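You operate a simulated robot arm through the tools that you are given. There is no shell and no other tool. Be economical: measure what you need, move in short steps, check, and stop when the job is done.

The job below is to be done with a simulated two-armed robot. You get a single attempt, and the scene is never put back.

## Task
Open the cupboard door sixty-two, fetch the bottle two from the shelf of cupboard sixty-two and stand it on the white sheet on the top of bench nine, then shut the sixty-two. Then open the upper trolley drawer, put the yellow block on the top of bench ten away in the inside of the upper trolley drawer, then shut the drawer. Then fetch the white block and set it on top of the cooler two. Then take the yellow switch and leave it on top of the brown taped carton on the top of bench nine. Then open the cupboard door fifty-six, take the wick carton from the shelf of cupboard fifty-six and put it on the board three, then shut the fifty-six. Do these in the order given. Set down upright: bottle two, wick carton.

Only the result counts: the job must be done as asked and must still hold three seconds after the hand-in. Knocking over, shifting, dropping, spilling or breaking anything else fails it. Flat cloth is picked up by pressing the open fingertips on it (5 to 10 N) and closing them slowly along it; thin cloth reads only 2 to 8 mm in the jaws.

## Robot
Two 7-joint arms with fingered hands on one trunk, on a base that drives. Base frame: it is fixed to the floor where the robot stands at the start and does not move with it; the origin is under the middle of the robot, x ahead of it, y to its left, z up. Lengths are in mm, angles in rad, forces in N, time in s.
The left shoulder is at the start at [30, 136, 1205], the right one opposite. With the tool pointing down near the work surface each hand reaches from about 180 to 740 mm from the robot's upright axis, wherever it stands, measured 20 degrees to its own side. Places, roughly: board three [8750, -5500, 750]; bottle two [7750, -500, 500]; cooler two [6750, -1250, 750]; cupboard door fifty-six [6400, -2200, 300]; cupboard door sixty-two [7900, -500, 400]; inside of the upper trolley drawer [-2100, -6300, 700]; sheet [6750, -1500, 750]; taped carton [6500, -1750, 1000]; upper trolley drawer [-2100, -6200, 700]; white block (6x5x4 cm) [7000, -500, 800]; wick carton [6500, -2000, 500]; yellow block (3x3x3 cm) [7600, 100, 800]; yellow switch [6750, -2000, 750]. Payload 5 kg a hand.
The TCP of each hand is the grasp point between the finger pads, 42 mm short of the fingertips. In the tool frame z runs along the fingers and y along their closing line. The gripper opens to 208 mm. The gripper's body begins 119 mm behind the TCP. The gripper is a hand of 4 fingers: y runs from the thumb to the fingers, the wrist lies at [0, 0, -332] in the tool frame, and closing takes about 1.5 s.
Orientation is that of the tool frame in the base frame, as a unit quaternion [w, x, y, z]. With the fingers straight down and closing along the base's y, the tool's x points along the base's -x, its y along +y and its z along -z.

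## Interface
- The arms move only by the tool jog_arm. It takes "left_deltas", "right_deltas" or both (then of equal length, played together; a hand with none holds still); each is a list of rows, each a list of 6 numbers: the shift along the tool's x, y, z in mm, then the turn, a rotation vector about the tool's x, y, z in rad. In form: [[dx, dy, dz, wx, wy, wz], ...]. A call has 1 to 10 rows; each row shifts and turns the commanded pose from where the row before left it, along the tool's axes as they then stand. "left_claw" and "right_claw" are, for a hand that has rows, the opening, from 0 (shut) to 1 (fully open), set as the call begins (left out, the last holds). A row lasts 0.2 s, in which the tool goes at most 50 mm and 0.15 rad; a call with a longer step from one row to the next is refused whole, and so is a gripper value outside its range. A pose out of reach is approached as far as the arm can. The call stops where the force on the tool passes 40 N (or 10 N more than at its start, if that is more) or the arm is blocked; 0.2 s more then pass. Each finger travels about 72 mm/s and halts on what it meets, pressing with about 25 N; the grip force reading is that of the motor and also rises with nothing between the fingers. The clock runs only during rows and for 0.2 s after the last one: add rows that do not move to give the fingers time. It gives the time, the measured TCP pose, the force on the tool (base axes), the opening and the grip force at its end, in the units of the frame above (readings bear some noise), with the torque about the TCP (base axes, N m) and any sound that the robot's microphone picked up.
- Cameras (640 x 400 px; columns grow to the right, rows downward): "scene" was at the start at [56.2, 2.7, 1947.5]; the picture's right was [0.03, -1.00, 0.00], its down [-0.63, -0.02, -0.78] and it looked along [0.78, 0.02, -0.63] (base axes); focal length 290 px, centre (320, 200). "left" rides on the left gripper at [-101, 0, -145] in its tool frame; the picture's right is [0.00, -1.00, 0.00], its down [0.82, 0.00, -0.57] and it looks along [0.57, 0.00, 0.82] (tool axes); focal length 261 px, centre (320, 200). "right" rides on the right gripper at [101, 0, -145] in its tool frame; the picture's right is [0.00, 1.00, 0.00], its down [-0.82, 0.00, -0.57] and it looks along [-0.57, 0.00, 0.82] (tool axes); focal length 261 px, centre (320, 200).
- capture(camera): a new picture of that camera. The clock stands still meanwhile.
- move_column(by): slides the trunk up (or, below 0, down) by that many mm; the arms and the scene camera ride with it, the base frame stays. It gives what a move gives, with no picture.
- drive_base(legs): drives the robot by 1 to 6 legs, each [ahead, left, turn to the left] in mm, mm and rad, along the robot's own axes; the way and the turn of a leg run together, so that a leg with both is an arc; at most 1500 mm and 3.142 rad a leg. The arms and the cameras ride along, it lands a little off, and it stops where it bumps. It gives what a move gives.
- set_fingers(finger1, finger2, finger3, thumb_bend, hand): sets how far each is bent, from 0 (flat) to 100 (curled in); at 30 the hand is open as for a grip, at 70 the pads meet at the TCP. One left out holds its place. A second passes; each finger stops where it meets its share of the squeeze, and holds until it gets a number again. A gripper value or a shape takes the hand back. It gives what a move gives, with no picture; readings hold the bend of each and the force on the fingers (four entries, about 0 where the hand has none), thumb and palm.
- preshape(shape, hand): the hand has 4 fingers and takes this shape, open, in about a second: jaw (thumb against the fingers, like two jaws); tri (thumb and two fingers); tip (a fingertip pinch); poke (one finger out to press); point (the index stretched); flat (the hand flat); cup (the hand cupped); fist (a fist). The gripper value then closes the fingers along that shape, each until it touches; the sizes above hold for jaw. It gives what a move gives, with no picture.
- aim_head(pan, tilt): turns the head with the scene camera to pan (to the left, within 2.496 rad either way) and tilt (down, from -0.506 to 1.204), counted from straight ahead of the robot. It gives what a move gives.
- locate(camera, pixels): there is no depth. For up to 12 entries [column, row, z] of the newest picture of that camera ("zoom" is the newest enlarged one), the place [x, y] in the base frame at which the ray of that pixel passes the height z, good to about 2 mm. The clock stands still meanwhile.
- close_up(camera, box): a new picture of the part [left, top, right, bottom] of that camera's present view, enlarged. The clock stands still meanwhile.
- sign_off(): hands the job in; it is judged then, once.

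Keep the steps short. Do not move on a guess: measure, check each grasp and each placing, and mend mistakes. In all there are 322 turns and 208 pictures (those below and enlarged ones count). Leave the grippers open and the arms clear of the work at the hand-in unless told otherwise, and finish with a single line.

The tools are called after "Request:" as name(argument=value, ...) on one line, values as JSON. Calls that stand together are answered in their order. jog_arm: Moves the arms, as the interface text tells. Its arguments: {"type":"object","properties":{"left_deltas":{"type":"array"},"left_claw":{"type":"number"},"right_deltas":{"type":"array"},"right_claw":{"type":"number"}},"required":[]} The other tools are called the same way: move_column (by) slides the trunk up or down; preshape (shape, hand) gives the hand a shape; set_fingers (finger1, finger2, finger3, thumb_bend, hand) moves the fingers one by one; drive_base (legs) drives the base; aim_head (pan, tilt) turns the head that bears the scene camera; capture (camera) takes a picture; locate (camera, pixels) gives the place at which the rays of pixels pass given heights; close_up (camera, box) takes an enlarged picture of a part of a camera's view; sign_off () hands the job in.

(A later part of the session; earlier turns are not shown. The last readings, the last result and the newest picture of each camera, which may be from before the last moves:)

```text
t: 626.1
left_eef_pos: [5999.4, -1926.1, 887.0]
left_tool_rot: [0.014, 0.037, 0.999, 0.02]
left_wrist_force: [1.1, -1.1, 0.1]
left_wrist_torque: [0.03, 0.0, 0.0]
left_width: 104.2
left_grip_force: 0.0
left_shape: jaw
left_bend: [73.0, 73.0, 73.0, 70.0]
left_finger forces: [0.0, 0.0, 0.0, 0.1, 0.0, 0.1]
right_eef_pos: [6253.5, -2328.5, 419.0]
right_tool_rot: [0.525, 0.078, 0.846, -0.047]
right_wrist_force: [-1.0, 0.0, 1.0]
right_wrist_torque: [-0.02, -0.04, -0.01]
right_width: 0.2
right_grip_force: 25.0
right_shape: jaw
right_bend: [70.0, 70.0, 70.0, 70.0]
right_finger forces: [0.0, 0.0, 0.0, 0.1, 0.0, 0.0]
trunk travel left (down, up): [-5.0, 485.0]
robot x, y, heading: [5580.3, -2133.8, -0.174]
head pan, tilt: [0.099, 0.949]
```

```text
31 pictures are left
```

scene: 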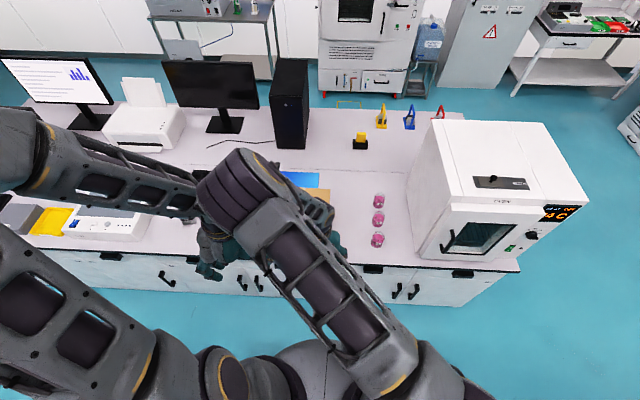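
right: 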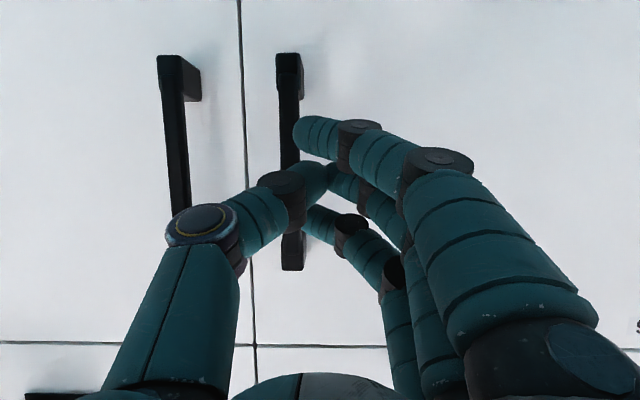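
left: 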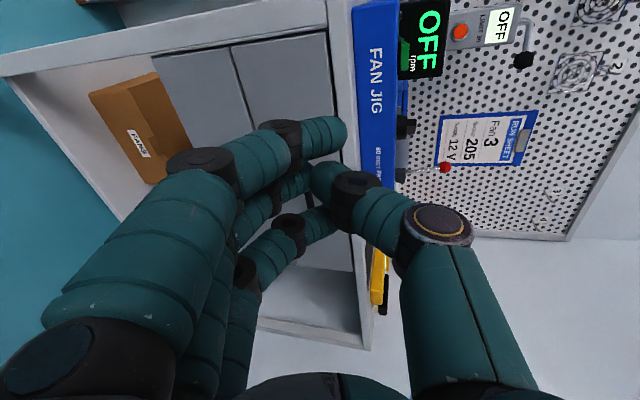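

Closed on nothing: the door is shut and the bar sits ~25 mm to the right and deeper. Correct and re-close.

Request:
jog_arm(right_deltas=[[0, 0, -15, 0, 0, 0], [0, 0, 0, 0, 0, 0], [0, 0, 0, 0, 0, 0], [0, 0, 0, 0, 0, 0], [0, -26, 0, 0, 0, 0], [-8, 0, 20, 0, 0, 0], [-8, 0, 20, 0, 0, 0], [0, 0, 0, 0, 0, 0]], right_claw=0.36)

Request:
jog_arm(right_deltas=[[0, 0, 0, 0, 0, 0], [0, 0, 0, 0, 0, 0], [0, 0, 0, 0, 0, 0], [0, 0, 0, 0, 0, 0], [0, 0, 0, 0, 0, 0]], right_claw=0)

```text
t: 627.9
left_eef_pos: [5999.5, -1925.9, 887.3]
left_tool_rot: [0.013, 0.037, 0.999, 0.019]
left_wrist_force: [0.0, -1.0, 0.0]
left_wrist_torque: [0.03, -0.01, 0.0]
left_width: 104.0
left_grip_force: 0.1
left_shape: jaw
left_bend: [73.0, 73.0, 73.0, 70.0]
left_finger forces: [0.0, 0.0, 0.0, 0.1, 0.1, 0.0]
right_eef_pos: [6278.5, -2357.5, 424.5]
right_tool_rot: [0.525, 0.077, 0.847, -0.046]
right_wrist_force: [0.0, 0.3, 0.3]
right_wrist_torque: [-0.01, 0.0, -0.02]
right_width: 74.5
right_grip_force: 0.1
right_shape: jaw
right_bend: [73.0, 73.0, 73.0, 70.0]
right_finger forces: [0.1, 0.0, 0.0, 0.1, 0.0, 0.0]
trunk travel left (down, up): [-5.0, 485.0]
robot x, y, heading: [5584.5, -2131.4, -0.18]
head pan, tilt: [0.099, 0.949]
```

```text
t: 629.1
left_eef_pos: [5998.9, -1924.5, 887.0]
left_tool_rot: [0.013, 0.037, 0.999, 0.02]
left_wrist_force: [-0.7, 0.0, -0.5]
left_wrist_torque: [0.01, 0.02, 0.01]
left_width: 104.2
left_grip_force: 0.0
left_shape: jaw
left_bend: [73.0, 73.0, 73.0, 70.0]
left_finger forces: [0.1, 0.1, 0.0, 0.0, 0.0, 0.0]
right_eef_pos: [6278.9, -2355.3, 423.5]
right_tool_rot: [0.524, 0.077, 0.847, -0.047]
right_wrist_force: [1.0, 1.7, -0.2]
right_wrist_torque: [0.17, 0.13, 0.14]
right_width: 9.6
right_grip_force: 24.6
right_shape: jaw
right_bend: [70.0, 71.0, 68.0, 70.0]
right_finger forces: [9.3, 7.0, 7.4, 0.0, 20.0, 0.1]
trunk travel left (down, up): [-5.0, 485.0]
robot x, y, heading: [5585.7, -2134.6, -0.18]
head pan, tilt: [0.099, 0.949]
```

Gripped. Pull along the arc with a half-following yaw.

Request:
jog_arm(right_deltas=[[9, 1, -18, 0, 0, 0], [9, 1, -18, 0.045, 0, 0.022], [18.4, 4, -37, 0.045, 0, 0.022], [18.3, 6, -36.6, 0.045, 0, 0.022], [18.1, 8, -36.4, 0.045, 0, 0.022], [17.9, 10, -35.8, 0.045, 0, 0.022], [0, 0, 0, 0, 0, 0]])

Request:
capture(camera="right")

```text
t: 630.6
left_eef_pos: [5999.2, -1925.2, 884.4]
left_tool_rot: [0.012, 0.037, 0.999, 0.02]
left_wrist_force: [0.7, -0.2, -0.1]
left_wrist_torque: [0.07, 0.1, 0.0]
left_width: 104.1
left_grip_force: 0.0
left_shape: jaw
left_bend: [73.0, 73.0, 73.0, 70.0]
left_finger forces: [0.1, 0.0, 0.0, 0.0, 0.1, 0.0]
right_eef_pos: [6100.9, -2266.7, 424.4]
right_tool_rot: [0.518, 0.179, 0.83, -0.107]
right_wrist_force: [9.4, 11.5, 4.3]
right_wrist_torque: [-0.01, 0.08, 0.45]
right_width: 7.4
right_grip_force: 25.1
right_shape: jaw
right_bend: [70.0, 64.0, 65.0, 73.0]
right_finger forces: [0.0, 12.2, 13.4, 0.0, 14.1, 0.0]
trunk travel left (down, up): [-5.0, 485.0]
robot x, y, heading: [5583.9, -2133.8, -0.181]
head pan, tilt: [0.099, 0.949]
stopped in row 7 (right hand): the force on the tool passed its limit at 43 N (the readings are from after the stop); the commanded pose is now the measured one
```

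```text
30 pictures are left
```

right: 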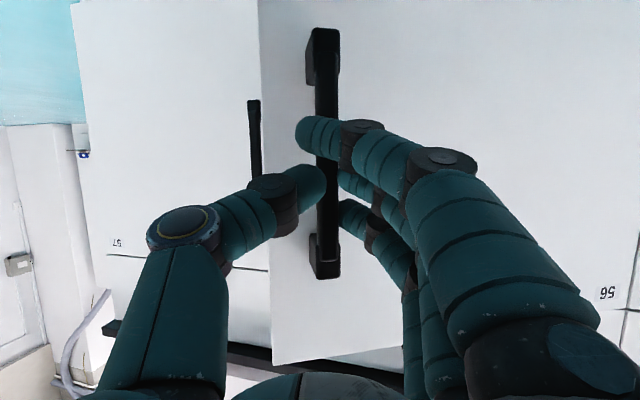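

α≈0.5 and still gripping. Continue.

Request:
jog_arm(right_deltas=[[17.6, 12.3, -35.3, 0.045, 0, 0.022], [17.3, 14.2, -34.6, 0.045, 0, 0.022], [16.9, 16, -33.8, 0.045, 0, 0.022], [16.4, 18, -32.9, 0.045, 0, 0.022]])

```text
t: 631.5
left_eef_pos: [6000.4, -1916.8, 887.4]
left_tool_rot: [0.011, 0.038, 0.999, 0.027]
left_wrist_force: [11.0, 7.6, 4.6]
left_wrist_torque: [-1.24, 1.72, 0.47]
left_width: 104.0
left_grip_force: 0.0
left_shape: jaw
left_bend: [73.0, 73.0, 73.0, 70.0]
left_finger forces: [0.1, 0.1, 0.0, 0.0, 0.0, 0.0]
right_eef_pos: [6007.3, -2184.2, 432.9]
right_tool_rot: [0.49, 0.269, 0.812, -0.168]
right_wrist_force: [-0.5, -1.0, 0.0]
right_wrist_torque: [-0.01, -0.02, 0.01]
right_width: 4.2
right_grip_force: 24.8
right_shape: jaw
right_bend: [70.0, 69.0, 72.0, 73.0]
right_finger forces: [0.0, 0.0, 0.0, 0.0, 0.1, 0.0]
right hand out of reach, approached as far as the arm can: row 2
trunk travel left (down, up): [-5.0, 485.0]
robot x, y, heading: [5581.0, -2135.6, -0.182]
head pan, tilt: [0.099, 0.949]
stopped in row 4 (left hand): the force on the tool passed its limit at 116 N (the readings are from after the stop); the commanded pose is now the measured one
```

Request:
jog_arm(left_deltas=[[0, 30, -30, 0, 0, 0], [0, 30, -30, 0, 0, 0], [0, 30, -30, 0, 0, 0], [0, 30, -30, 0, 0, 0], [0, 30, -30, 0, 0, 0]])

Request:
capture(camera="right")

```text
t: 632.8
left_eef_pos: [6005.6, -1776.8, 1047.0]
left_tool_rot: [0.01, 0.038, 0.999, 0.027]
left_wrist_force: [-0.6, 0.7, 0.3]
left_wrist_torque: [-0.03, -0.01, 0.02]
left_width: 104.2
left_grip_force: 0.1
left_shape: jaw
left_bend: [73.0, 73.0, 73.0, 70.0]
left_finger forces: [0.0, 0.0, 0.0, 0.0, 0.0, 0.0]
right_eef_pos: [6007.1, -2184.1, 431.4]
right_tool_rot: [0.49, 0.268, 0.812, -0.167]
right_wrist_force: [-0.1, -0.8, -0.7]
right_wrist_torque: [-0.04, -0.01, 0.02]
right_width: 3.8
right_grip_force: 25.1
right_shape: jaw
right_bend: [70.0, 69.0, 72.0, 73.0]
right_finger forces: [0.1, 0.0, 0.1, 0.0, 0.0, 0.1]
trunk travel left (down, up): [-5.0, 485.0]
robot x, y, heading: [5579.4, -2134.7, -0.184]
head pan, tilt: [0.099, 0.949]
```

```text
29 pictures are left
```

right: 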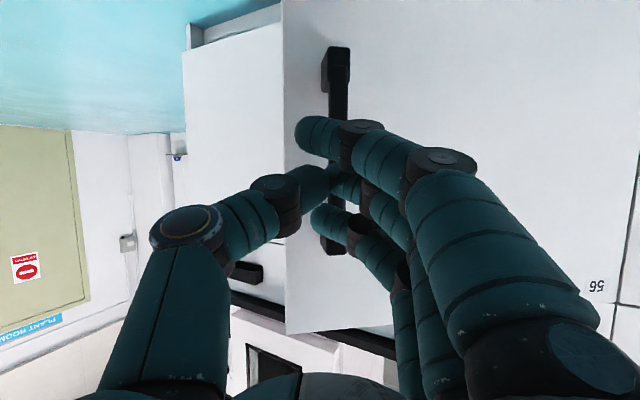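

Door is open ~0.7 rad. Ease back, strafe right past the edge, then turn the hand with straight fingers.

Request:
jog_arm(right_deltas=[[0, 0, -20, 0, 0, 0], [0, 0, -20, 0, 0, 0]])

Request:
drive_base(legs=[[0, -290, 0]])

Request:
jog_arm(right_deltas=[[0, -20, 0, -0.1, 0, -0.05], [0, -20, 0, -0.1, 0, -0.05], [0, -20, 0, -0.1, 0, -0.05], [0, 0, 5, -0.1, 0, -0.05], [0, 0, 10, -0.1, 0, -0.05], [0, 0, 10, -0.1, 0, -0.05], [0, 0, 10, -0.07, -0.1, -0.03], [0, 0, 10, 0, -0.12, 0], [0, 0, 10, 0, -0.12, 0]])

Request:
set_fingers(hand="right", finger1=5, finger2=5, finger3=5, thumb_bend=90)

Request:
capture(camera="right")

```text
t: 633.4
left_eef_pos: [6004.4, -1775.2, 1046.6]
left_tool_rot: [0.009, 0.037, 0.999, 0.027]
left_wrist_force: [-0.9, -0.2, 0.3]
left_wrist_torque: [-0.01, -0.02, 0.01]
left_width: 104.2
left_grip_force: 0.0
left_shape: jaw
left_bend: [73.0, 73.0, 73.0, 70.0]
left_finger forces: [0.0, 0.0, 0.1, 0.0, 0.0, 0.0]
right_eef_pos: [5978.7, -2161.7, 450.9]
right_tool_rot: [0.49, 0.269, 0.812, -0.168]
right_wrist_force: [0.1, 0.5, 0.2]
right_wrist_torque: [-0.01, -0.02, -0.01]
right_width: 4.4
right_grip_force: 24.8
right_shape: jaw
right_bend: [70.0, 69.0, 72.0, 73.0]
right_finger forces: [0.0, 0.1, 0.1, 0.0, 0.1, 0.0]
trunk travel left (down, up): [-5.0, 485.0]
robot x, y, heading: [5581.6, -2136.4, -0.186]
head pan, tilt: [0.099, 0.949]
```

```text
t: 635.4
left_eef_pos: [5953.7, -2064.9, 1045.8]
left_tool_rot: [0.009, 0.039, 0.999, 0.028]
left_wrist_force: [-1.0, -1.7, 1.1]
left_wrist_torque: [0.08, -0.05, 0.0]
left_width: 104.1
left_grip_force: 0.2
left_shape: jaw
left_bend: [73.0, 73.0, 73.0, 70.0]
left_finger forces: [0.0, 0.1, 0.0, 0.0, 0.0, 0.0]
right_eef_pos: [5923.9, -2451.0, 450.8]
right_tool_rot: [0.491, 0.27, 0.811, -0.168]
right_wrist_force: [0.3, -1.1, 0.5]
right_wrist_torque: [0.03, 0.0, 0.07]
right_width: 4.6
right_grip_force: 24.9
right_shape: jaw
right_bend: [70.0, 69.0, 72.0, 73.0]
right_finger forces: [0.0, 0.0, 0.1, 0.0, 0.1, 0.0]
trunk travel left (down, up): [-5.0, 485.0]
robot x, y, heading: [5528.8, -2418.8, -0.185]
head pan, tilt: [0.099, 0.949]
```

```text
t: 636.1
left_eef_pos: [5953.8, -2063.1, 1046.2]
left_tool_rot: [0.011, 0.039, 0.999, 0.027]
left_wrist_force: [0.0, 0.3, -0.5]
left_wrist_torque: [-0.1, -0.03, -0.04]
left_width: 104.3
left_grip_force: 0.1
left_shape: jaw
left_bend: [73.0, 73.0, 73.0, 70.0]
left_finger forces: [0.0, 0.0, 0.0, 0.1, 0.0, 0.0]
right_eef_pos: [6002.5, -2419.6, 485.2]
right_tool_rot: [0.554, 0.231, 0.799, -0.039]
right_wrist_force: [-0.6, 0.5, 1.2]
right_wrist_torque: [0.0, -0.04, -0.01]
right_width: 4.3
right_grip_force: 25.5
right_shape: jaw
right_bend: [70.0, 69.0, 72.0, 73.0]
right_finger forces: [0.1, 0.0, 0.0, 0.1, 0.0, 0.0]
right hand out of reach, approached as far as the arm can: row 1, 2
trunk travel left (down, up): [-5.0, 485.0]
robot x, y, heading: [5527.3, -2420.1, -0.186]
head pan, tilt: [0.099, 0.949]
stopped in row 3 (right hand): the arm was blocked; the commanded pose is now the measured one
```

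```text
t: 637.1
left_eef_pos: [5953.3, -2063.9, 1045.3]
left_tool_rot: [0.011, 0.039, 0.999, 0.027]
left_wrist_force: [-0.5, -0.1, -0.3]
left_wrist_torque: [-0.01, 0.01, -0.01]
left_width: 104.1
left_grip_force: 0.2
left_shape: jaw
left_bend: [73.0, 73.0, 73.0, 70.0]
left_finger forces: [0.0, 0.0, 0.0, 0.1, 0.1, 0.0]
right_eef_pos: [6000.6, -2420.3, 485.5]
right_tool_rot: [0.553, 0.231, 0.799, -0.038]
right_wrist_force: [-17.3, -18.0, -5.9]
right_wrist_torque: [-0.76, 0.69, 1.03]
right_width: 99.4
right_grip_force: 13.1
right_shape: fingers
right_bend: [14.0, 15.0, 8.0, 90.0]
right_finger forces: [14.4, 9.7, 2.4, 0.0, 0.0, 0.1]
trunk travel left (down, up): [-5.0, 485.0]
robot x, y, heading: [5532.2, -2420.9, -0.189]
head pan, tilt: [0.099, 0.949]
```

```text
28 pictures are left
```

right: 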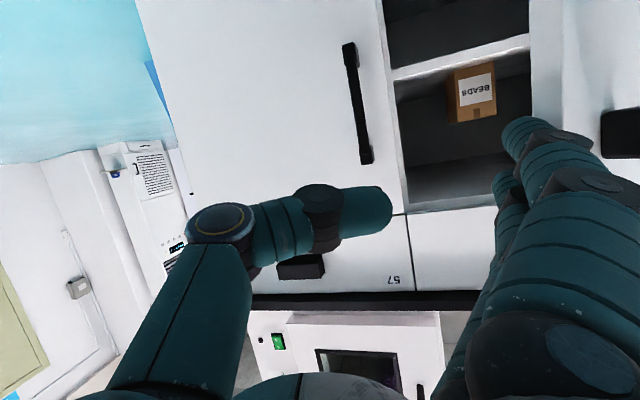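

Fingers touch the door's outer edge. Shift right, turn left a bit more, then look.

Request:
jog_arm(right_deltas=[[0, -35, 0, 0, 0, 0], [0, -35, 0, 0, 0, 0], [0, -30, 0, -0.1, -0.05, -0.04], [0, -20, 5, -0.1, -0.05, -0.04], [0, -10, 10, -0.1, -0.05, -0.04]])

Request:
capture(camera="right")

```text
t: 638.1
left_eef_pos: [5954.7, -2064.4, 1045.0]
left_tool_rot: [0.011, 0.039, 0.999, 0.027]
left_wrist_force: [-0.7, 1.5, -0.1]
left_wrist_torque: [-0.12, -0.08, 0.0]
left_width: 103.8
left_grip_force: 0.0
left_shape: jaw
left_bend: [73.0, 73.0, 73.0, 70.0]
left_finger forces: [0.1, 0.0, 0.0, 0.1, 0.1, 0.1]
right_eef_pos: [6070.0, -2478.8, 537.7]
right_tool_rot: [0.665, 0.111, 0.737, 0.052]
right_wrist_force: [-0.9, -1.9, -0.5]
right_wrist_torque: [0.05, 0.02, 0.31]
right_width: 116.9
right_grip_force: 0.1
right_shape: fingers
right_bend: [5.0, 5.0, 5.0, 90.0]
right_finger forces: [0.0, 0.0, 0.0, 0.0, 0.1, 0.0]
right hand out of reach, approached as far as the arm can: row 3, 4, 5
trunk travel left (down, up): [-5.0, 485.0]
robot x, y, heading: [5530.0, -2422.8, -0.184]
head pan, tilt: [0.099, 0.949]
stopped in row 5 (right hand): the force on the tool passed its limit at 55 N (the readings are from after the stop); the commanded pose is now the measured one
```

```text
27 pictures are left
```

right: 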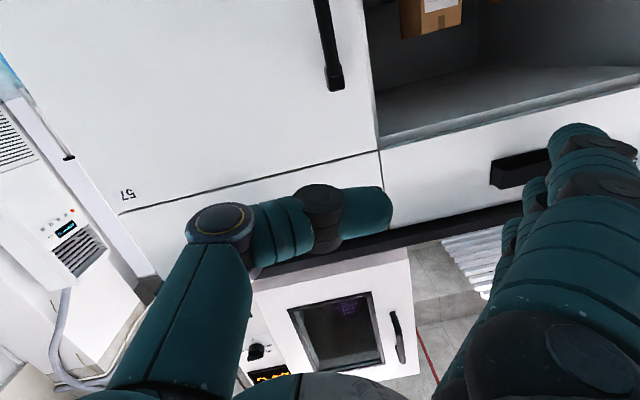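

The hand is now right of and past the edge. Lower it, fix the roll, and sweep left behind the door.

Request:
jog_arm(right_deltas=[[35, 0, 10, 0, 0, -0.1], [35, 0, 10, 0, 0, -0.1], [0, 30, 5, 0, 0, 0], [0, 30, 5, 0, 0, 0], [0, 30, 0, 0, 0, 0], [0, 30, 0, 0, 0, 0], [0, 30, 0, 0, 0, 0], [0, 30, -5, 0, 0, 0]])

Request:
capture(camera="right")

```text
t: 639.9
left_eef_pos: [5954.4, -2063.5, 1047.0]
left_tool_rot: [0.01, 0.038, 0.999, 0.026]
left_wrist_force: [-0.5, -0.3, 0.6]
left_wrist_torque: [-0.08, -0.06, -0.02]
left_width: 104.1
left_grip_force: 0.0
left_shape: jaw
left_bend: [73.0, 73.0, 73.0, 70.0]
left_finger forces: [0.0, 0.0, 0.0, 0.1, 0.0, 0.1]
right_eef_pos: [6133.5, -2307.1, 527.4]
right_tool_rot: [0.665, 0.038, 0.745, -0.015]
right_wrist_force: [0.6, 0.0, 0.2]
right_wrist_torque: [0.01, 0.0, -0.05]
right_width: 117.4
right_grip_force: 0.2
right_shape: fingers
right_bend: [5.0, 5.0, 5.0, 90.0]
right_finger forces: [0.0, 0.0, 0.1, 0.1, 0.0, 0.1]
right hand out of reach, approached as far as the arm can: row 2, 6, 7
trunk travel left (down, up): [-5.0, 485.0]
robot x, y, heading: [5528.3, -2421.5, -0.188]
head pan, tilt: [0.099, 0.949]
```

```text
26 pictures are left
```

right: 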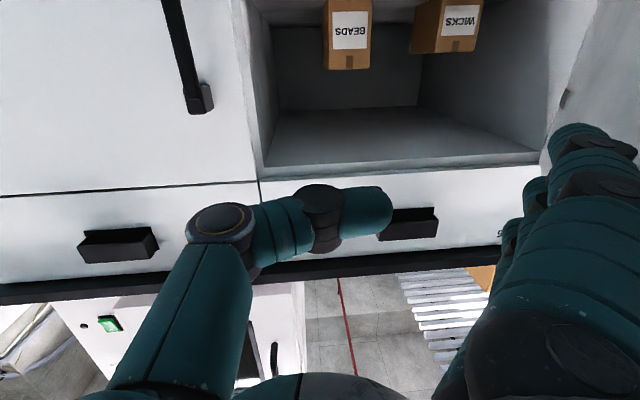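

WICKS is the left carton, BEADS the right. Push the door wide by strafing left.

Request:
drive_base(legs=[[0, 270, 0]])

Request:
capture(camera="right")

```text
t: 642.0
left_eef_pos: [6003.8, -1795.2, 1045.4]
left_tool_rot: [0.011, 0.04, 0.999, 0.028]
left_wrist_force: [0.1, 0.3, -0.7]
left_wrist_torque: [0.02, 0.01, -0.03]
left_width: 104.3
left_grip_force: 0.0
left_shape: jaw
left_bend: [73.0, 73.0, 73.0, 70.0]
left_finger forces: [0.0, 0.0, 0.0, 0.1, 0.1, 0.0]
right_eef_pos: [6181.9, -2044.5, 526.1]
right_tool_rot: [0.665, 0.041, 0.746, -0.02]
right_wrist_force: [-1.4, -4.3, 0.0]
right_wrist_torque: [0.14, -0.02, -0.02]
right_width: 116.3
right_grip_force: 2.3
right_shape: fingers
right_bend: [6.0, 7.0, 7.0, 90.0]
right_finger forces: [0.9, 1.4, 2.0, 0.1, 0.1, 0.0]
trunk travel left (down, up): [-5.0, 485.0]
robot x, y, heading: [5581.6, -2152.3, -0.19]
head pan, tilt: [0.099, 0.949]
stopped in leg 1: the force on the tool passed its limit at 43 N (the readings are from after the stop); the commanded pose is now the measured one
```

```text
25 pictures are left
```

right: 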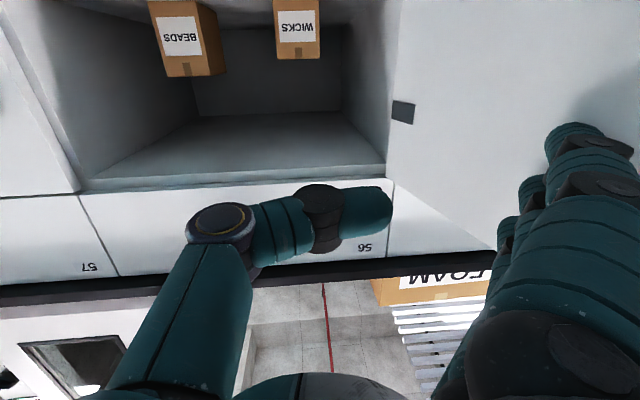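

Request:
locate(camera="right", pixels=[[296, 55, 520], [296, 55, 500], [296, 55, 480], [297, 25, 440], [297, 25, 460], [276, 40, 480], [319, 40, 480], [235, 180, 600]])

Request:
aim_head(pan=0.0, tilt=0.75)

Request:
capture(camera="scene")

```text
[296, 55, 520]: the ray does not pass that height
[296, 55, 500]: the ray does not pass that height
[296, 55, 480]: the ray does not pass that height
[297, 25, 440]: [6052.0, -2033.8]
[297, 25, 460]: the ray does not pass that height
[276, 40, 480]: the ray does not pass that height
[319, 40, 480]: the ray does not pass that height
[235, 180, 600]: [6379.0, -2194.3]
```

```text
t: 642.7
left_eef_pos: [6005.1, -1794.9, 1045.6]
left_tool_rot: [0.011, 0.04, 0.999, 0.027]
left_wrist_force: [-0.4, 0.9, -0.4]
left_wrist_torque: [-0.01, 0.03, -0.02]
left_width: 104.3
left_grip_force: 0.1
left_shape: jaw
left_bend: [73.0, 73.0, 73.0, 70.0]
left_finger forces: [0.1, 0.0, 0.0, 0.0, 0.0, 0.0]
right_eef_pos: [6181.7, -2044.3, 526.9]
right_tool_rot: [0.665, 0.039, 0.746, -0.019]
right_wrist_force: [-1.8, -7.8, 0.0]
right_wrist_torque: [0.3, -0.05, 0.04]
right_width: 115.9
right_grip_force: 4.2
right_shape: fingers
right_bend: [6.0, 7.0, 7.0, 90.0]
right_finger forces: [2.0, 2.7, 3.5, 0.0, 0.0, 0.0]
trunk travel left (down, up): [-5.0, 485.0]
robot x, y, heading: [5582.5, -2151.6, -0.187]
head pan, tilt: [0.0, 0.75]
```

```text
24 pictures are left
```

scene: 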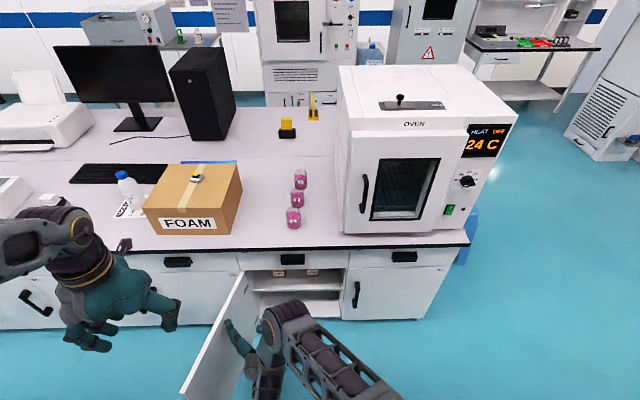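

Request:
close_up(camera="scene", box=[230, 250, 350, 330])

```text
5.00 times, centred on (290, 290) of scene
```

zoom: 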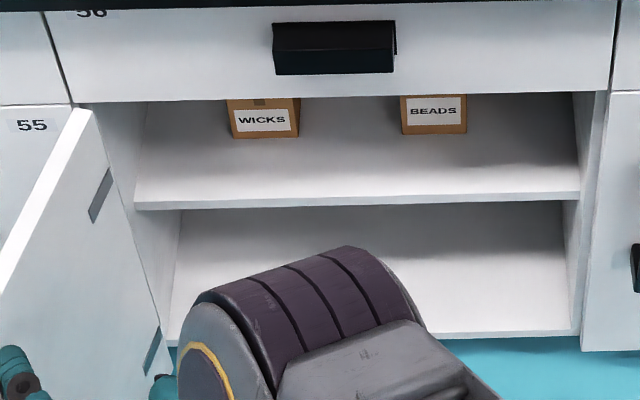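

Request:
locate(camera="zoom", pixels=[[263, 121, 390], [263, 121, 410], [266, 138, 360], [266, 138, 370], [230, 138, 365], [299, 137, 365], [432, 133, 365], [360, 200, 360], [360, 200, 340]])

```text
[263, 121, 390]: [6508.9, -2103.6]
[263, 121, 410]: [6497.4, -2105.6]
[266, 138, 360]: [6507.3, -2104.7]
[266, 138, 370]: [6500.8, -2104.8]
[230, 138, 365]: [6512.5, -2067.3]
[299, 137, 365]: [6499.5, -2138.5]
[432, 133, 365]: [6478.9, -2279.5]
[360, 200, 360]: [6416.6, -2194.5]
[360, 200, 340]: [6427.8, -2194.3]
```

Request:
locate(camera="scene", pixels=[[186, 392, 610], [245, 273, 610], [215, 398, 100]])

```text
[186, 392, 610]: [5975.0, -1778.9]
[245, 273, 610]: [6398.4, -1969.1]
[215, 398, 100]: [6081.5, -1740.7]
```

Door is ~104° open. Set the right hand as a jaw, pitch it down, then bring the base in toward the WICKS carton (front ≈ (6503,-2104), z 366–437).

Request:
jog_arm(right_deltas=[[0, -35, -10, 0, 0, 0], [0, -35, -10, 0, 0, 0], [0, -30, -10, 0, 0, 0]])

Request:
preshape(shape="jaw", hand="right")

Request:
jog_arm(right_deltas=[[0, 0, 0, 0, 0.12, 0], [0, 0, 0, 0, 0.1, 0], [0, 0, 0, 0, 0.08, 0], [0, 0, 0, 0, 0, 0]], right_claw=0.55)

Request:
drive_base(legs=[[120, 60, 0]])

Request:
capture(camera="right")

```text
t: 643.5
left_eef_pos: [6003.5, -1795.0, 1046.4]
left_tool_rot: [0.011, 0.039, 0.999, 0.026]
left_wrist_force: [-0.3, 0.0, 0.7]
left_wrist_torque: [0.03, 0.0, 0.01]
left_width: 103.9
left_grip_force: 0.1
left_shape: jaw
left_bend: [73.0, 73.0, 73.0, 70.0]
left_finger forces: [0.0, 0.0, 0.1, 0.0, 0.1, 0.0]
right_eef_pos: [6146.1, -2141.4, 525.8]
right_tool_rot: [0.664, 0.039, 0.746, -0.018]
right_wrist_force: [0.8, -0.5, -0.3]
right_wrist_torque: [-0.01, -0.03, 0.01]
right_width: 117.0
right_grip_force: 0.0
right_shape: fingers
right_bend: [5.0, 5.0, 5.0, 90.0]
right_finger forces: [0.0, 0.0, 0.1, 0.0, 0.0, 0.0]
trunk travel left (down, up): [-5.0, 485.0]
robot x, y, heading: [5580.4, -2155.7, -0.181]
head pan, tilt: [0.0, 0.75]
```

```text
t: 644.4
left_eef_pos: [6004.0, -1794.7, 1046.2]
left_tool_rot: [0.01, 0.04, 0.999, 0.027]
left_wrist_force: [0.1, -0.3, 0.6]
left_wrist_torque: [0.0, 0.0, -0.01]
left_width: 104.0
left_grip_force: 0.1
left_shape: jaw
left_bend: [73.0, 73.0, 73.0, 70.0]
left_finger forces: [0.0, 0.0, 0.0, 0.0, 0.0, 0.1]
right_eef_pos: [6145.0, -2140.3, 527.0]
right_tool_rot: [0.665, 0.039, 0.746, -0.018]
right_wrist_force: [0.2, 0.5, 0.2]
right_wrist_torque: [-0.03, 0.01, 0.01]
right_width: 207.9
right_grip_force: 0.0
right_shape: jaw
right_bend: [30.0, 30.0, 30.0, 30.0]
right_finger forces: [0.0, 0.0, 0.0, 0.0, 0.1, 0.0]
trunk travel left (down, up): [-5.0, 485.0]
robot x, y, heading: [5579.5, -2151.9, -0.184]
head pan, tilt: [0.0, 0.75]
```

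```text
t: 645.4
left_eef_pos: [6004.4, -1793.9, 1045.9]
left_tool_rot: [0.009, 0.039, 0.999, 0.026]
left_wrist_force: [0.3, -0.4, -0.6]
left_wrist_torque: [-0.02, 0.01, 0.0]
left_width: 104.3
left_grip_force: 0.0
left_shape: jaw
left_bend: [73.0, 73.0, 73.0, 70.0]
left_finger forces: [0.0, 0.0, 0.1, 0.0, 0.0, 0.0]
right_eef_pos: [6144.4, -2141.2, 526.2]
right_tool_rot: [0.546, 0.041, 0.837, -0.013]
right_wrist_force: [0.3, 0.0, 1.2]
right_wrist_torque: [0.02, 0.01, -0.01]
right_width: 115.3
right_grip_force: 0.0
right_shape: jaw
right_bend: [72.0, 72.0, 72.0, 70.0]
right_finger forces: [0.0, 0.0, 0.1, 0.0, 0.1, 0.1]
trunk travel left (down, up): [-5.0, 485.0]
robot x, y, heading: [5580.6, -2154.2, -0.186]
head pan, tilt: [0.0, 0.75]
```

```text
t: 646.7
left_eef_pos: [6137.5, -1758.9, 1045.9]
left_tool_rot: [0.01, 0.041, 0.999, 0.027]
left_wrist_force: [0.5, 0.1, 0.8]
left_wrist_torque: [-0.07, 0.14, 0.0]
left_width: 103.9
left_grip_force: 0.1
left_shape: jaw
left_bend: [73.0, 73.0, 73.0, 70.0]
left_finger forces: [0.0, 0.1, 0.0, 0.1, 0.0, 0.0]
right_eef_pos: [6276.0, -2106.1, 526.4]
right_tool_rot: [0.546, 0.042, 0.837, -0.013]
right_wrist_force: [-0.1, -0.1, -0.7]
right_wrist_torque: [-0.02, -0.01, -0.02]
right_width: 115.4
right_grip_force: 0.2
right_shape: jaw
right_bend: [72.0, 72.0, 72.0, 70.0]
right_finger forces: [0.0, 0.0, 0.0, 0.0, 0.0, 0.1]
trunk travel left (down, up): [-5.0, 485.0]
robot x, y, heading: [5714.1, -2112.7, -0.185]
head pan, tilt: [0.0, 0.75]
```

```text
22 pictures are left
```

right: 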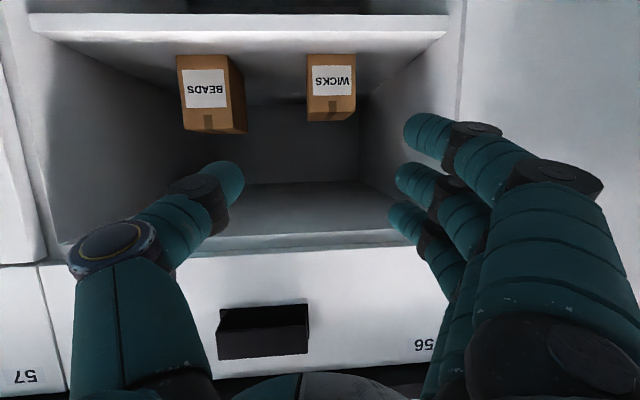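

Request:
jog_arm(right_deltas=[[31, 5, 14, 0, 0, 0], [31, 5, 14, 0, 0, 0], [30, 6, 13, 0, 0, 0], [-14, 0, 32, 0, 0, 0], [-14, 0, 32, 0, 0, 0], [-14, 0, 32, 0, 0, 0], [-14, 0, 32, 0, 0, 0], [-14, 0, 32, 0, 0, 0], [0, 0, 0, 0, 0, 0]])

Request:
capture(camera="right")

```text
t: 648.7
left_eef_pos: [6136.1, -1758.7, 1045.5]
left_tool_rot: [0.01, 0.041, 0.999, 0.027]
left_wrist_force: [-0.4, -0.1, -0.3]
left_wrist_torque: [-0.03, -0.03, 0.02]
left_width: 104.2
left_grip_force: 0.1
left_shape: jaw
left_bend: [73.0, 73.0, 73.0, 70.0]
left_finger forces: [0.0, 0.0, 0.0, 0.0, 0.1, 0.1]
right_eef_pos: [6450.3, -2102.0, 426.3]
right_tool_rot: [0.546, 0.043, 0.837, -0.013]
right_wrist_force: [0.5, 0.2, -0.3]
right_wrist_torque: [-0.02, -0.01, -0.02]
right_width: 115.2
right_grip_force: 0.1
right_shape: jaw
right_bend: [72.0, 72.0, 72.0, 70.0]
right_finger forces: [0.0, 0.0, 0.1, 0.1, 0.0, 0.1]
trunk travel left (down, up): [-5.0, 485.0]
robot x, y, heading: [5708.4, -2113.5, -0.188]
head pan, tilt: [0.0, 0.75]
```

```text
21 pictures are left
```

right: 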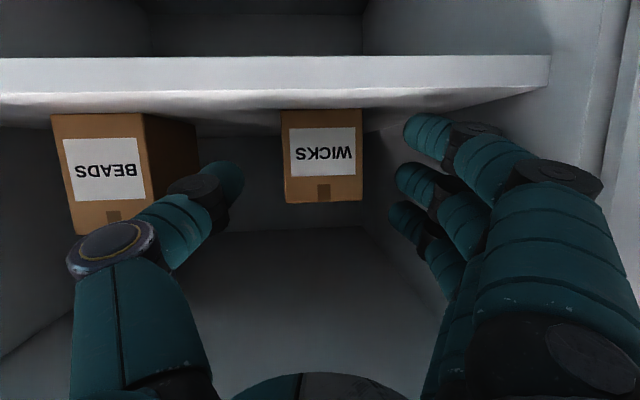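

Request:
jog_arm(right_deltas=[[-10.5, 1, 24, 0, 0, 0], [-10.5, 0, 24, 0, 0, 0], [-10.5, 0, 24, 0, 0, 0], [0, 0, 0, 0, 0, 0]])

Request:
jog_arm(right_deltas=[[0, 0, 0, 0, 0, 0], [0, 0, 0, 0, 0, 0], [0, 0, 0, 0, 0, 0], [0, 0, 0, 0, 0, 0], [0, 0, 0, 0, 0, 0]], right_claw=0)

Request:
capture(camera="right")

```text
t: 649.7
left_eef_pos: [6137.3, -1759.1, 1045.5]
left_tool_rot: [0.01, 0.041, 0.999, 0.028]
left_wrist_force: [-0.8, -0.1, 0.4]
left_wrist_torque: [0.01, 0.02, -0.02]
left_width: 104.3
left_grip_force: 0.1
left_shape: jaw
left_bend: [73.0, 73.0, 73.0, 70.0]
left_finger forces: [0.1, 0.0, 0.0, 0.0, 0.0, 0.1]
right_eef_pos: [6527.3, -2109.1, 427.1]
right_tool_rot: [0.545, 0.043, 0.837, -0.013]
right_wrist_force: [0.1, -0.2, 0.7]
right_wrist_torque: [0.0, 0.0, 0.0]
right_width: 115.2
right_grip_force: 0.1
right_shape: jaw
right_bend: [72.0, 72.0, 72.0, 70.0]
right_finger forces: [0.0, 0.0, 0.0, 0.1, 0.1, 0.0]
trunk travel left (down, up): [-5.0, 485.0]
robot x, y, heading: [5713.2, -2116.6, -0.194]
head pan, tilt: [0.0, 0.75]
```

```text
t: 650.9
left_eef_pos: [6136.1, -1759.4, 1045.5]
left_tool_rot: [0.01, 0.041, 0.999, 0.027]
left_wrist_force: [-0.3, -0.7, -0.3]
left_wrist_torque: [0.0, 0.02, 0.01]
left_width: 104.1
left_grip_force: 0.0
left_shape: jaw
left_bend: [73.0, 73.0, 73.0, 70.0]
left_finger forces: [0.0, 0.0, 0.1, 0.0, 0.0, 0.0]
right_eef_pos: [6528.7, -2109.4, 427.3]
right_tool_rot: [0.547, 0.042, 0.836, -0.013]
right_wrist_force: [0.6, 0.0, 1.6]
right_wrist_torque: [0.09, -0.12, 0.02]
right_width: 61.6
right_grip_force: 24.6
right_shape: jaw
right_bend: [73.0, 73.0, 74.0, 70.0]
right_finger forces: [7.9, 8.0, 6.9, 0.0, 22.2, 0.0]
trunk travel left (down, up): [-5.0, 485.0]
robot x, y, heading: [5708.5, -2117.6, -0.188]
head pan, tilt: [0.0, 0.75]
```

```text
20 pictures are left
```

right: 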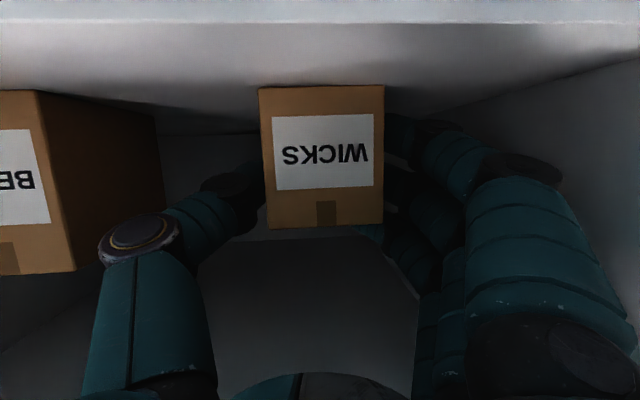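

Firm grip on WICKS. Lift 35 mm and draw out.

Request:
jog_arm(right_deltas=[[-16, 0, -7, 0, 0, 0], [-16, 0, -7, 0, 0, 0], [0, 0, 0, 0, 0, 0], [14, 0, -32, 0, 0, 0], [14, 0, -32, 0, 0, 0], [14, 0, -32, 0, 0, 0], [14, 0, -32, 0, 0, 0], [14, 0, -32, 0, 0, 0], [14, 0, -32, 0, 0, 0], [14, 0, -32, 0, 0, 0]])

Request:
drive_base(legs=[[-140, -20, 0]])

Request:
move_column(by=400)

```text
t: 653.1
left_eef_pos: [6136.4, -1759.1, 1045.3]
left_tool_rot: [0.011, 0.041, 0.999, 0.027]
left_wrist_force: [0.0, 0.6, 0.5]
left_wrist_torque: [0.01, -0.03, 0.0]
left_width: 104.6
left_grip_force: 0.0
left_shape: jaw
left_bend: [73.0, 73.0, 73.0, 70.0]
left_finger forces: [0.0, 0.0, 0.0, 0.0, 0.0, 0.0]
right_eef_pos: [6286.3, -2089.9, 463.1]
right_tool_rot: [0.547, 0.041, 0.836, -0.012]
right_wrist_force: [0.4, 0.4, -0.5]
right_wrist_torque: [0.03, 0.1, -0.04]
right_width: 61.9
right_grip_force: 24.9
right_shape: jaw
right_bend: [73.0, 73.0, 74.0, 70.0]
right_finger forces: [7.9, 8.2, 7.3, 0.0, 22.1, 0.1]
trunk travel left (down, up): [-5.0, 485.0]
robot x, y, heading: [5711.0, -2116.8, -0.187]
head pan, tilt: [0.0, 0.75]
```

```text
t: 654.4
left_eef_pos: [5994.5, -1752.6, 1047.0]
left_tool_rot: [0.01, 0.041, 0.999, 0.027]
left_wrist_force: [-1.5, 0.4, 0.1]
left_wrist_torque: [-0.01, -0.11, 0.02]
left_width: 104.0
left_grip_force: 0.0
left_shape: jaw
left_bend: [73.0, 73.0, 73.0, 70.0]
left_finger forces: [0.0, 0.0, 0.0, 0.0, 0.0, 0.0]
right_eef_pos: [6145.2, -2082.2, 462.8]
right_tool_rot: [0.546, 0.043, 0.837, -0.013]
right_wrist_force: [-1.8, 0.0, -1.1]
right_wrist_torque: [0.01, 0.06, 0.03]
right_width: 61.8
right_grip_force: 25.0
right_shape: jaw
right_bend: [73.0, 73.0, 74.0, 70.0]
right_finger forces: [8.0, 8.2, 7.3, 0.1, 22.1, 0.0]
trunk travel left (down, up): [-5.0, 485.0]
robot x, y, heading: [5567.0, -2107.3, -0.186]
head pan, tilt: [0.0, 0.75]
```

```text
t: 658.3
left_eef_pos: [5995.9, -1752.6, 1445.8]
left_tool_rot: [0.01, 0.04, 0.999, 0.027]
left_wrist_force: [0.1, -0.3, -0.4]
left_wrist_torque: [0.02, -0.03, -0.01]
left_width: 104.0
left_grip_force: 0.0
left_shape: jaw
left_bend: [73.0, 73.0, 73.0, 70.0]
left_finger forces: [0.0, 0.1, 0.0, 0.0, 0.1, 0.0]
right_eef_pos: [6144.2, -2082.9, 861.9]
right_tool_rot: [0.545, 0.042, 0.837, -0.012]
right_wrist_force: [0.7, -0.2, -1.7]
right_wrist_torque: [-0.02, 0.05, -0.01]
right_width: 61.7
right_grip_force: 25.5
right_shape: jaw
right_bend: [73.0, 73.0, 74.0, 70.0]
right_finger forces: [7.9, 8.3, 7.3, 0.0, 22.1, 0.0]
trunk travel left (down, up): [-405.0, 85.0]
robot x, y, heading: [5567.1, -2109.4, -0.187]
head pan, tilt: [0.0, 0.75]
```

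Now look for board three: strafe right out of the aisle and look ahead-right.

Request:
drive_base(legs=[[0, -1450, 0]])

Request:
aim_head(pan=-0.75, tilt=0.4)

Request:
capture(camera="scene")

```text
t: 665.5
left_eef_pos: [5718.6, -3191.4, 1445.0]
left_tool_rot: [0.01, 0.042, 0.999, 0.028]
left_wrist_force: [-1.5, 0.7, 1.2]
left_wrist_torque: [0.01, 0.02, 0.0]
left_width: 104.1
left_grip_force: 0.0
left_shape: jaw
left_bend: [73.0, 73.0, 73.0, 70.0]
left_finger forces: [0.0, 0.0, 0.0, 0.0, 0.2, 0.0]
right_eef_pos: [5867.5, -3523.0, 861.6]
right_tool_rot: [0.546, 0.043, 0.836, -0.013]
right_wrist_force: [0.4, -0.2, -0.3]
right_wrist_torque: [0.02, 0.04, 0.01]
right_width: 61.2
right_grip_force: 25.1
right_shape: jaw
right_bend: [73.0, 73.0, 74.0, 70.0]
right_finger forces: [8.0, 8.1, 7.1, 0.0, 22.1, 0.0]
trunk travel left (down, up): [-405.0, 85.0]
robot x, y, heading: [5290.8, -3545.8, -0.196]
head pan, tilt: [0.0, 0.75]
```

```text
t: 666.6
left_eef_pos: [5719.6, -3192.2, 1444.8]
left_tool_rot: [0.011, 0.043, 0.999, 0.028]
left_wrist_force: [0.4, -1.0, 0.0]
left_wrist_torque: [-0.01, 0.02, 0.0]
left_width: 103.9
left_grip_force: 0.0
left_shape: jaw
left_bend: [73.0, 73.0, 73.0, 70.0]
left_finger forces: [0.0, 0.0, 0.0, 0.0, 0.0, 0.0]
right_eef_pos: [5866.8, -3521.6, 861.6]
right_tool_rot: [0.546, 0.044, 0.836, -0.014]
right_wrist_force: [-1.1, -0.2, -0.4]
right_wrist_torque: [0.01, 0.01, 0.02]
right_width: 61.8
right_grip_force: 25.3
right_shape: jaw
right_bend: [73.0, 73.0, 74.0, 70.0]
right_finger forces: [7.8, 8.2, 7.1, 0.0, 22.1, 0.0]
trunk travel left (down, up): [-405.0, 85.0]
robot x, y, heading: [5290.5, -3545.1, -0.192]
head pan, tilt: [-0.75, 0.4]
```

```text
19 pictures are left
```

scene: 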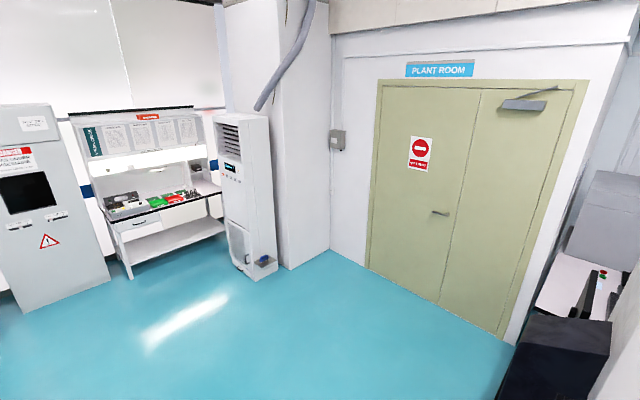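

Request:
close_up(camera="scene", box=[80, 160, 240, 270])

Request:
locate(camera="scene", pixels=[[118, 218, 800], [225, 190, 800], [131, 278, 0], [230, 232, 0], [30, 310, 0], [247, 278, 0], [160, 200, 800], [332, 262, 0]])

```text
3.64 times, centred on (160, 215) of scene
```

zoom: 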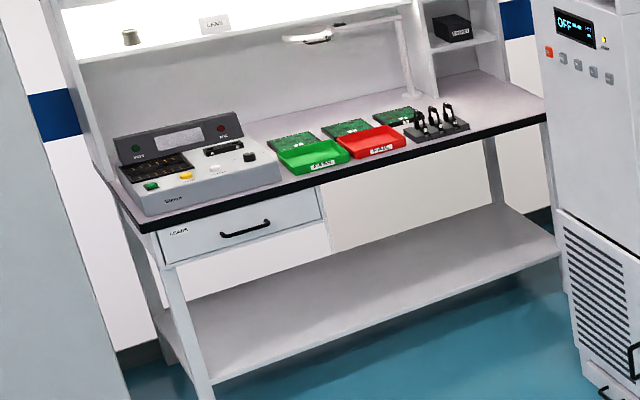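

```text
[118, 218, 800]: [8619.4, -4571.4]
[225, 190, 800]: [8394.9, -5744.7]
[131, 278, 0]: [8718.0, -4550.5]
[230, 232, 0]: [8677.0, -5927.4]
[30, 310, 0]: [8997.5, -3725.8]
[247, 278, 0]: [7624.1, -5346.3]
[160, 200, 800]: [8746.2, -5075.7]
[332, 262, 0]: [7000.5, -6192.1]
```

Request:
locate(camera="zoom", pixels=[[395, 115, 810], [345, 128, 810], [292, 143, 810], [371, 118, 810], [420, 112, 810], [390, 127, 810], [578, 365, 0], [540, 130, 800], [205, 398, 0], [365, 140, 830], [440, 135, 810], [410, 98, 810]])

```text
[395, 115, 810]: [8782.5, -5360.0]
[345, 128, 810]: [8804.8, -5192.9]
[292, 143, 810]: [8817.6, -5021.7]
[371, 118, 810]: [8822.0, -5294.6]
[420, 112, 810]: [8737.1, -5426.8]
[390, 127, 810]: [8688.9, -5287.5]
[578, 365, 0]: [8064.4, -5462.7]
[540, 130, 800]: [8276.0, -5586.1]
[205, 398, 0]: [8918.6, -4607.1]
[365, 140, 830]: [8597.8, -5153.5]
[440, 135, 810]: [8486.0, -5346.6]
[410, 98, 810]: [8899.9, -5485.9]
```

Three green boards lie on the far table; board three is the rightmost, ≈(8780,-5380). Drive there, hand raised.

Request:
drive_base(legs=[[1000, -290, 0], [1000, -290, 0], [650, -280, 0]])

Request:
move_column(by=80)

Request:
jog_arm(right_deltas=[[-32, 0, -14, 0, 0, 0], [-32, 0, -14, 0, 0, 0], [-32, 0, -14, 0, 0, 0], [-32, 0, -14, 0, 0, 0]])

Request:
aim_head(pan=-0.25, tilt=0.7)

Request:
capture(camera="scene")

```text
t: 680.4
left_eef_pos: [8156.4, -4550.9, 1446.2]
left_tool_rot: [0.01, 0.05, 0.998, 0.028]
left_wrist_force: [0.0, -0.4, 0.4]
left_wrist_torque: [0.04, 0.04, 0.0]
left_width: 104.0
left_grip_force: 0.0
left_shape: jaw
left_bend: [73.0, 73.0, 73.0, 70.0]
left_finger forces: [0.0, 0.1, 0.0, 0.1, 0.0, 0.0]
right_eef_pos: [8298.0, -4884.2, 860.6]
right_tool_rot: [0.545, 0.05, 0.837, -0.018]
right_wrist_force: [0.1, 0.5, -0.4]
right_wrist_torque: [0.0, 0.05, -0.03]
right_width: 61.8
right_grip_force: 24.5
right_shape: jaw
right_bend: [74.0, 73.0, 74.0, 70.0]
right_finger forces: [7.9, 8.2, 7.2, 0.0, 22.1, 0.0]
trunk travel left (down, up): [-405.0, 85.0]
robot x, y, heading: [7725.3, -4897.9, -0.209]
head pan, tilt: [-0.75, 0.4]
```

```text
t: 681.6
left_eef_pos: [8155.4, -4552.4, 1526.0]
left_tool_rot: [0.011, 0.05, 0.998, 0.027]
left_wrist_force: [0.5, 0.3, -0.1]
left_wrist_torque: [0.03, 0.01, -0.01]
left_width: 103.8
left_grip_force: 0.0
left_shape: jaw
left_bend: [73.0, 73.0, 73.0, 70.0]
left_finger forces: [0.1, 0.0, 0.0, 0.0, 0.1, 0.0]
right_eef_pos: [8299.2, -4884.1, 941.4]
right_tool_rot: [0.545, 0.05, 0.837, -0.018]
right_wrist_force: [-0.4, 0.1, -1.1]
right_wrist_torque: [0.01, 0.02, -0.01]
right_width: 61.5
right_grip_force: 25.0
right_shape: jaw
right_bend: [74.0, 73.0, 74.0, 70.0]
right_finger forces: [7.9, 8.2, 7.2, 0.0, 22.1, 0.0]
trunk travel left (down, up): [-485.0, 5.0]
robot x, y, heading: [7723.2, -4900.3, -0.209]
head pan, tilt: [-0.75, 0.4]
```

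```text
t: 682.6
left_eef_pos: [8153.9, -4552.4, 1525.2]
left_tool_rot: [0.01, 0.049, 0.998, 0.026]
left_wrist_force: [0.6, 0.2, -0.9]
left_wrist_torque: [0.01, -0.04, -0.03]
left_width: 104.2
left_grip_force: 0.1
left_shape: jaw
left_bend: [73.0, 73.0, 73.0, 70.0]
left_finger forces: [0.0, 0.0, 0.0, 0.1, 0.0, 0.1]
right_eef_pos: [8296.3, -4887.1, 1081.9]
right_tool_rot: [0.545, 0.051, 0.837, -0.019]
right_wrist_force: [-0.3, 0.2, -1.0]
right_wrist_torque: [-0.01, 0.0, 0.02]
right_width: 61.5
right_grip_force: 24.9
right_shape: jaw
right_bend: [74.0, 73.0, 74.0, 70.0]
right_finger forces: [7.9, 8.3, 7.2, 0.0, 22.0, 0.0]
trunk travel left (down, up): [-485.0, 5.0]
robot x, y, heading: [7718.4, -4900.7, -0.211]
head pan, tilt: [-0.75, 0.4]
```

```text
t: 683.5
left_eef_pos: [8155.6, -4551.7, 1525.7]
left_tool_rot: [0.01, 0.05, 0.998, 0.027]
left_wrist_force: [0.6, 0.1, -0.6]
left_wrist_torque: [0.0, -0.01, 0.01]
left_width: 104.1
left_grip_force: 0.0
left_shape: jaw
left_bend: [73.0, 73.0, 73.0, 70.0]
left_finger forces: [0.0, 0.0, 0.1, 0.1, 0.0, 0.0]
right_eef_pos: [8297.3, -4884.8, 1081.9]
right_tool_rot: [0.546, 0.05, 0.836, -0.018]
right_wrist_force: [0.0, -0.1, -1.0]
right_wrist_torque: [0.02, 0.02, 0.01]
right_width: 61.7
right_grip_force: 25.0
right_shape: jaw
right_bend: [74.0, 73.0, 74.0, 70.0]
right_finger forces: [7.8, 8.2, 7.2, 0.0, 22.0, 0.0]
trunk travel left (down, up): [-485.0, 5.0]
robot x, y, heading: [7724.0, -4897.7, -0.208]
head pan, tilt: [-0.25, 0.7]
```

```text
17 pictures are left
```

scene: 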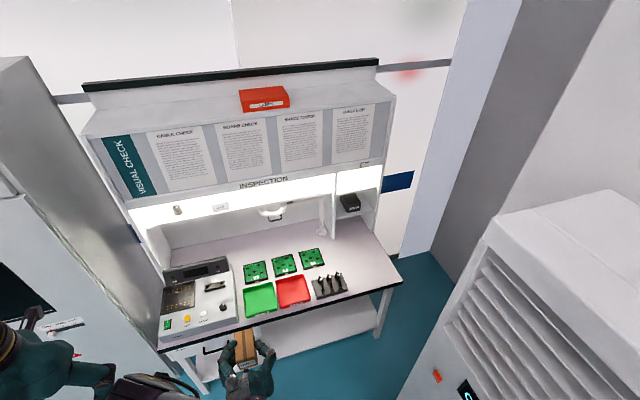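

Request:
close_up(camera="scene", box=[225, 235, 355, 315])

Request:
locate(camera="scene", pixels=[[312, 257, 760], [312, 257, 800], [312, 257, 840], [256, 272, 800], [256, 272, 760], [400, 278, 800], [166, 350, 800]])

```text
4.92 times, centred on (290, 275) of scene
```

zoom: 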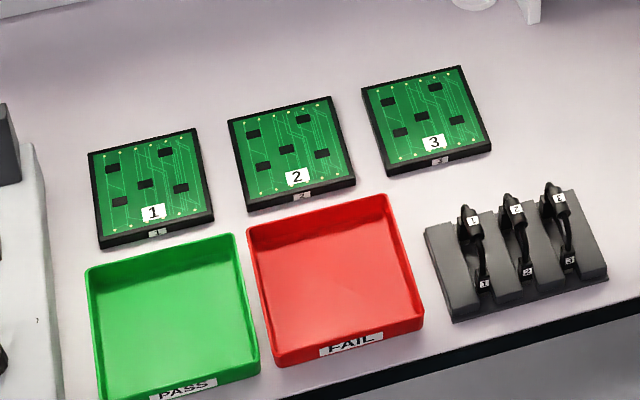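

```text
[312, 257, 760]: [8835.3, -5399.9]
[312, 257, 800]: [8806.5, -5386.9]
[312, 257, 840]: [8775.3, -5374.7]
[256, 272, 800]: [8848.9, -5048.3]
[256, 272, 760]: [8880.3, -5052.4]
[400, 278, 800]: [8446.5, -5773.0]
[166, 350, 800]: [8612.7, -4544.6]
```

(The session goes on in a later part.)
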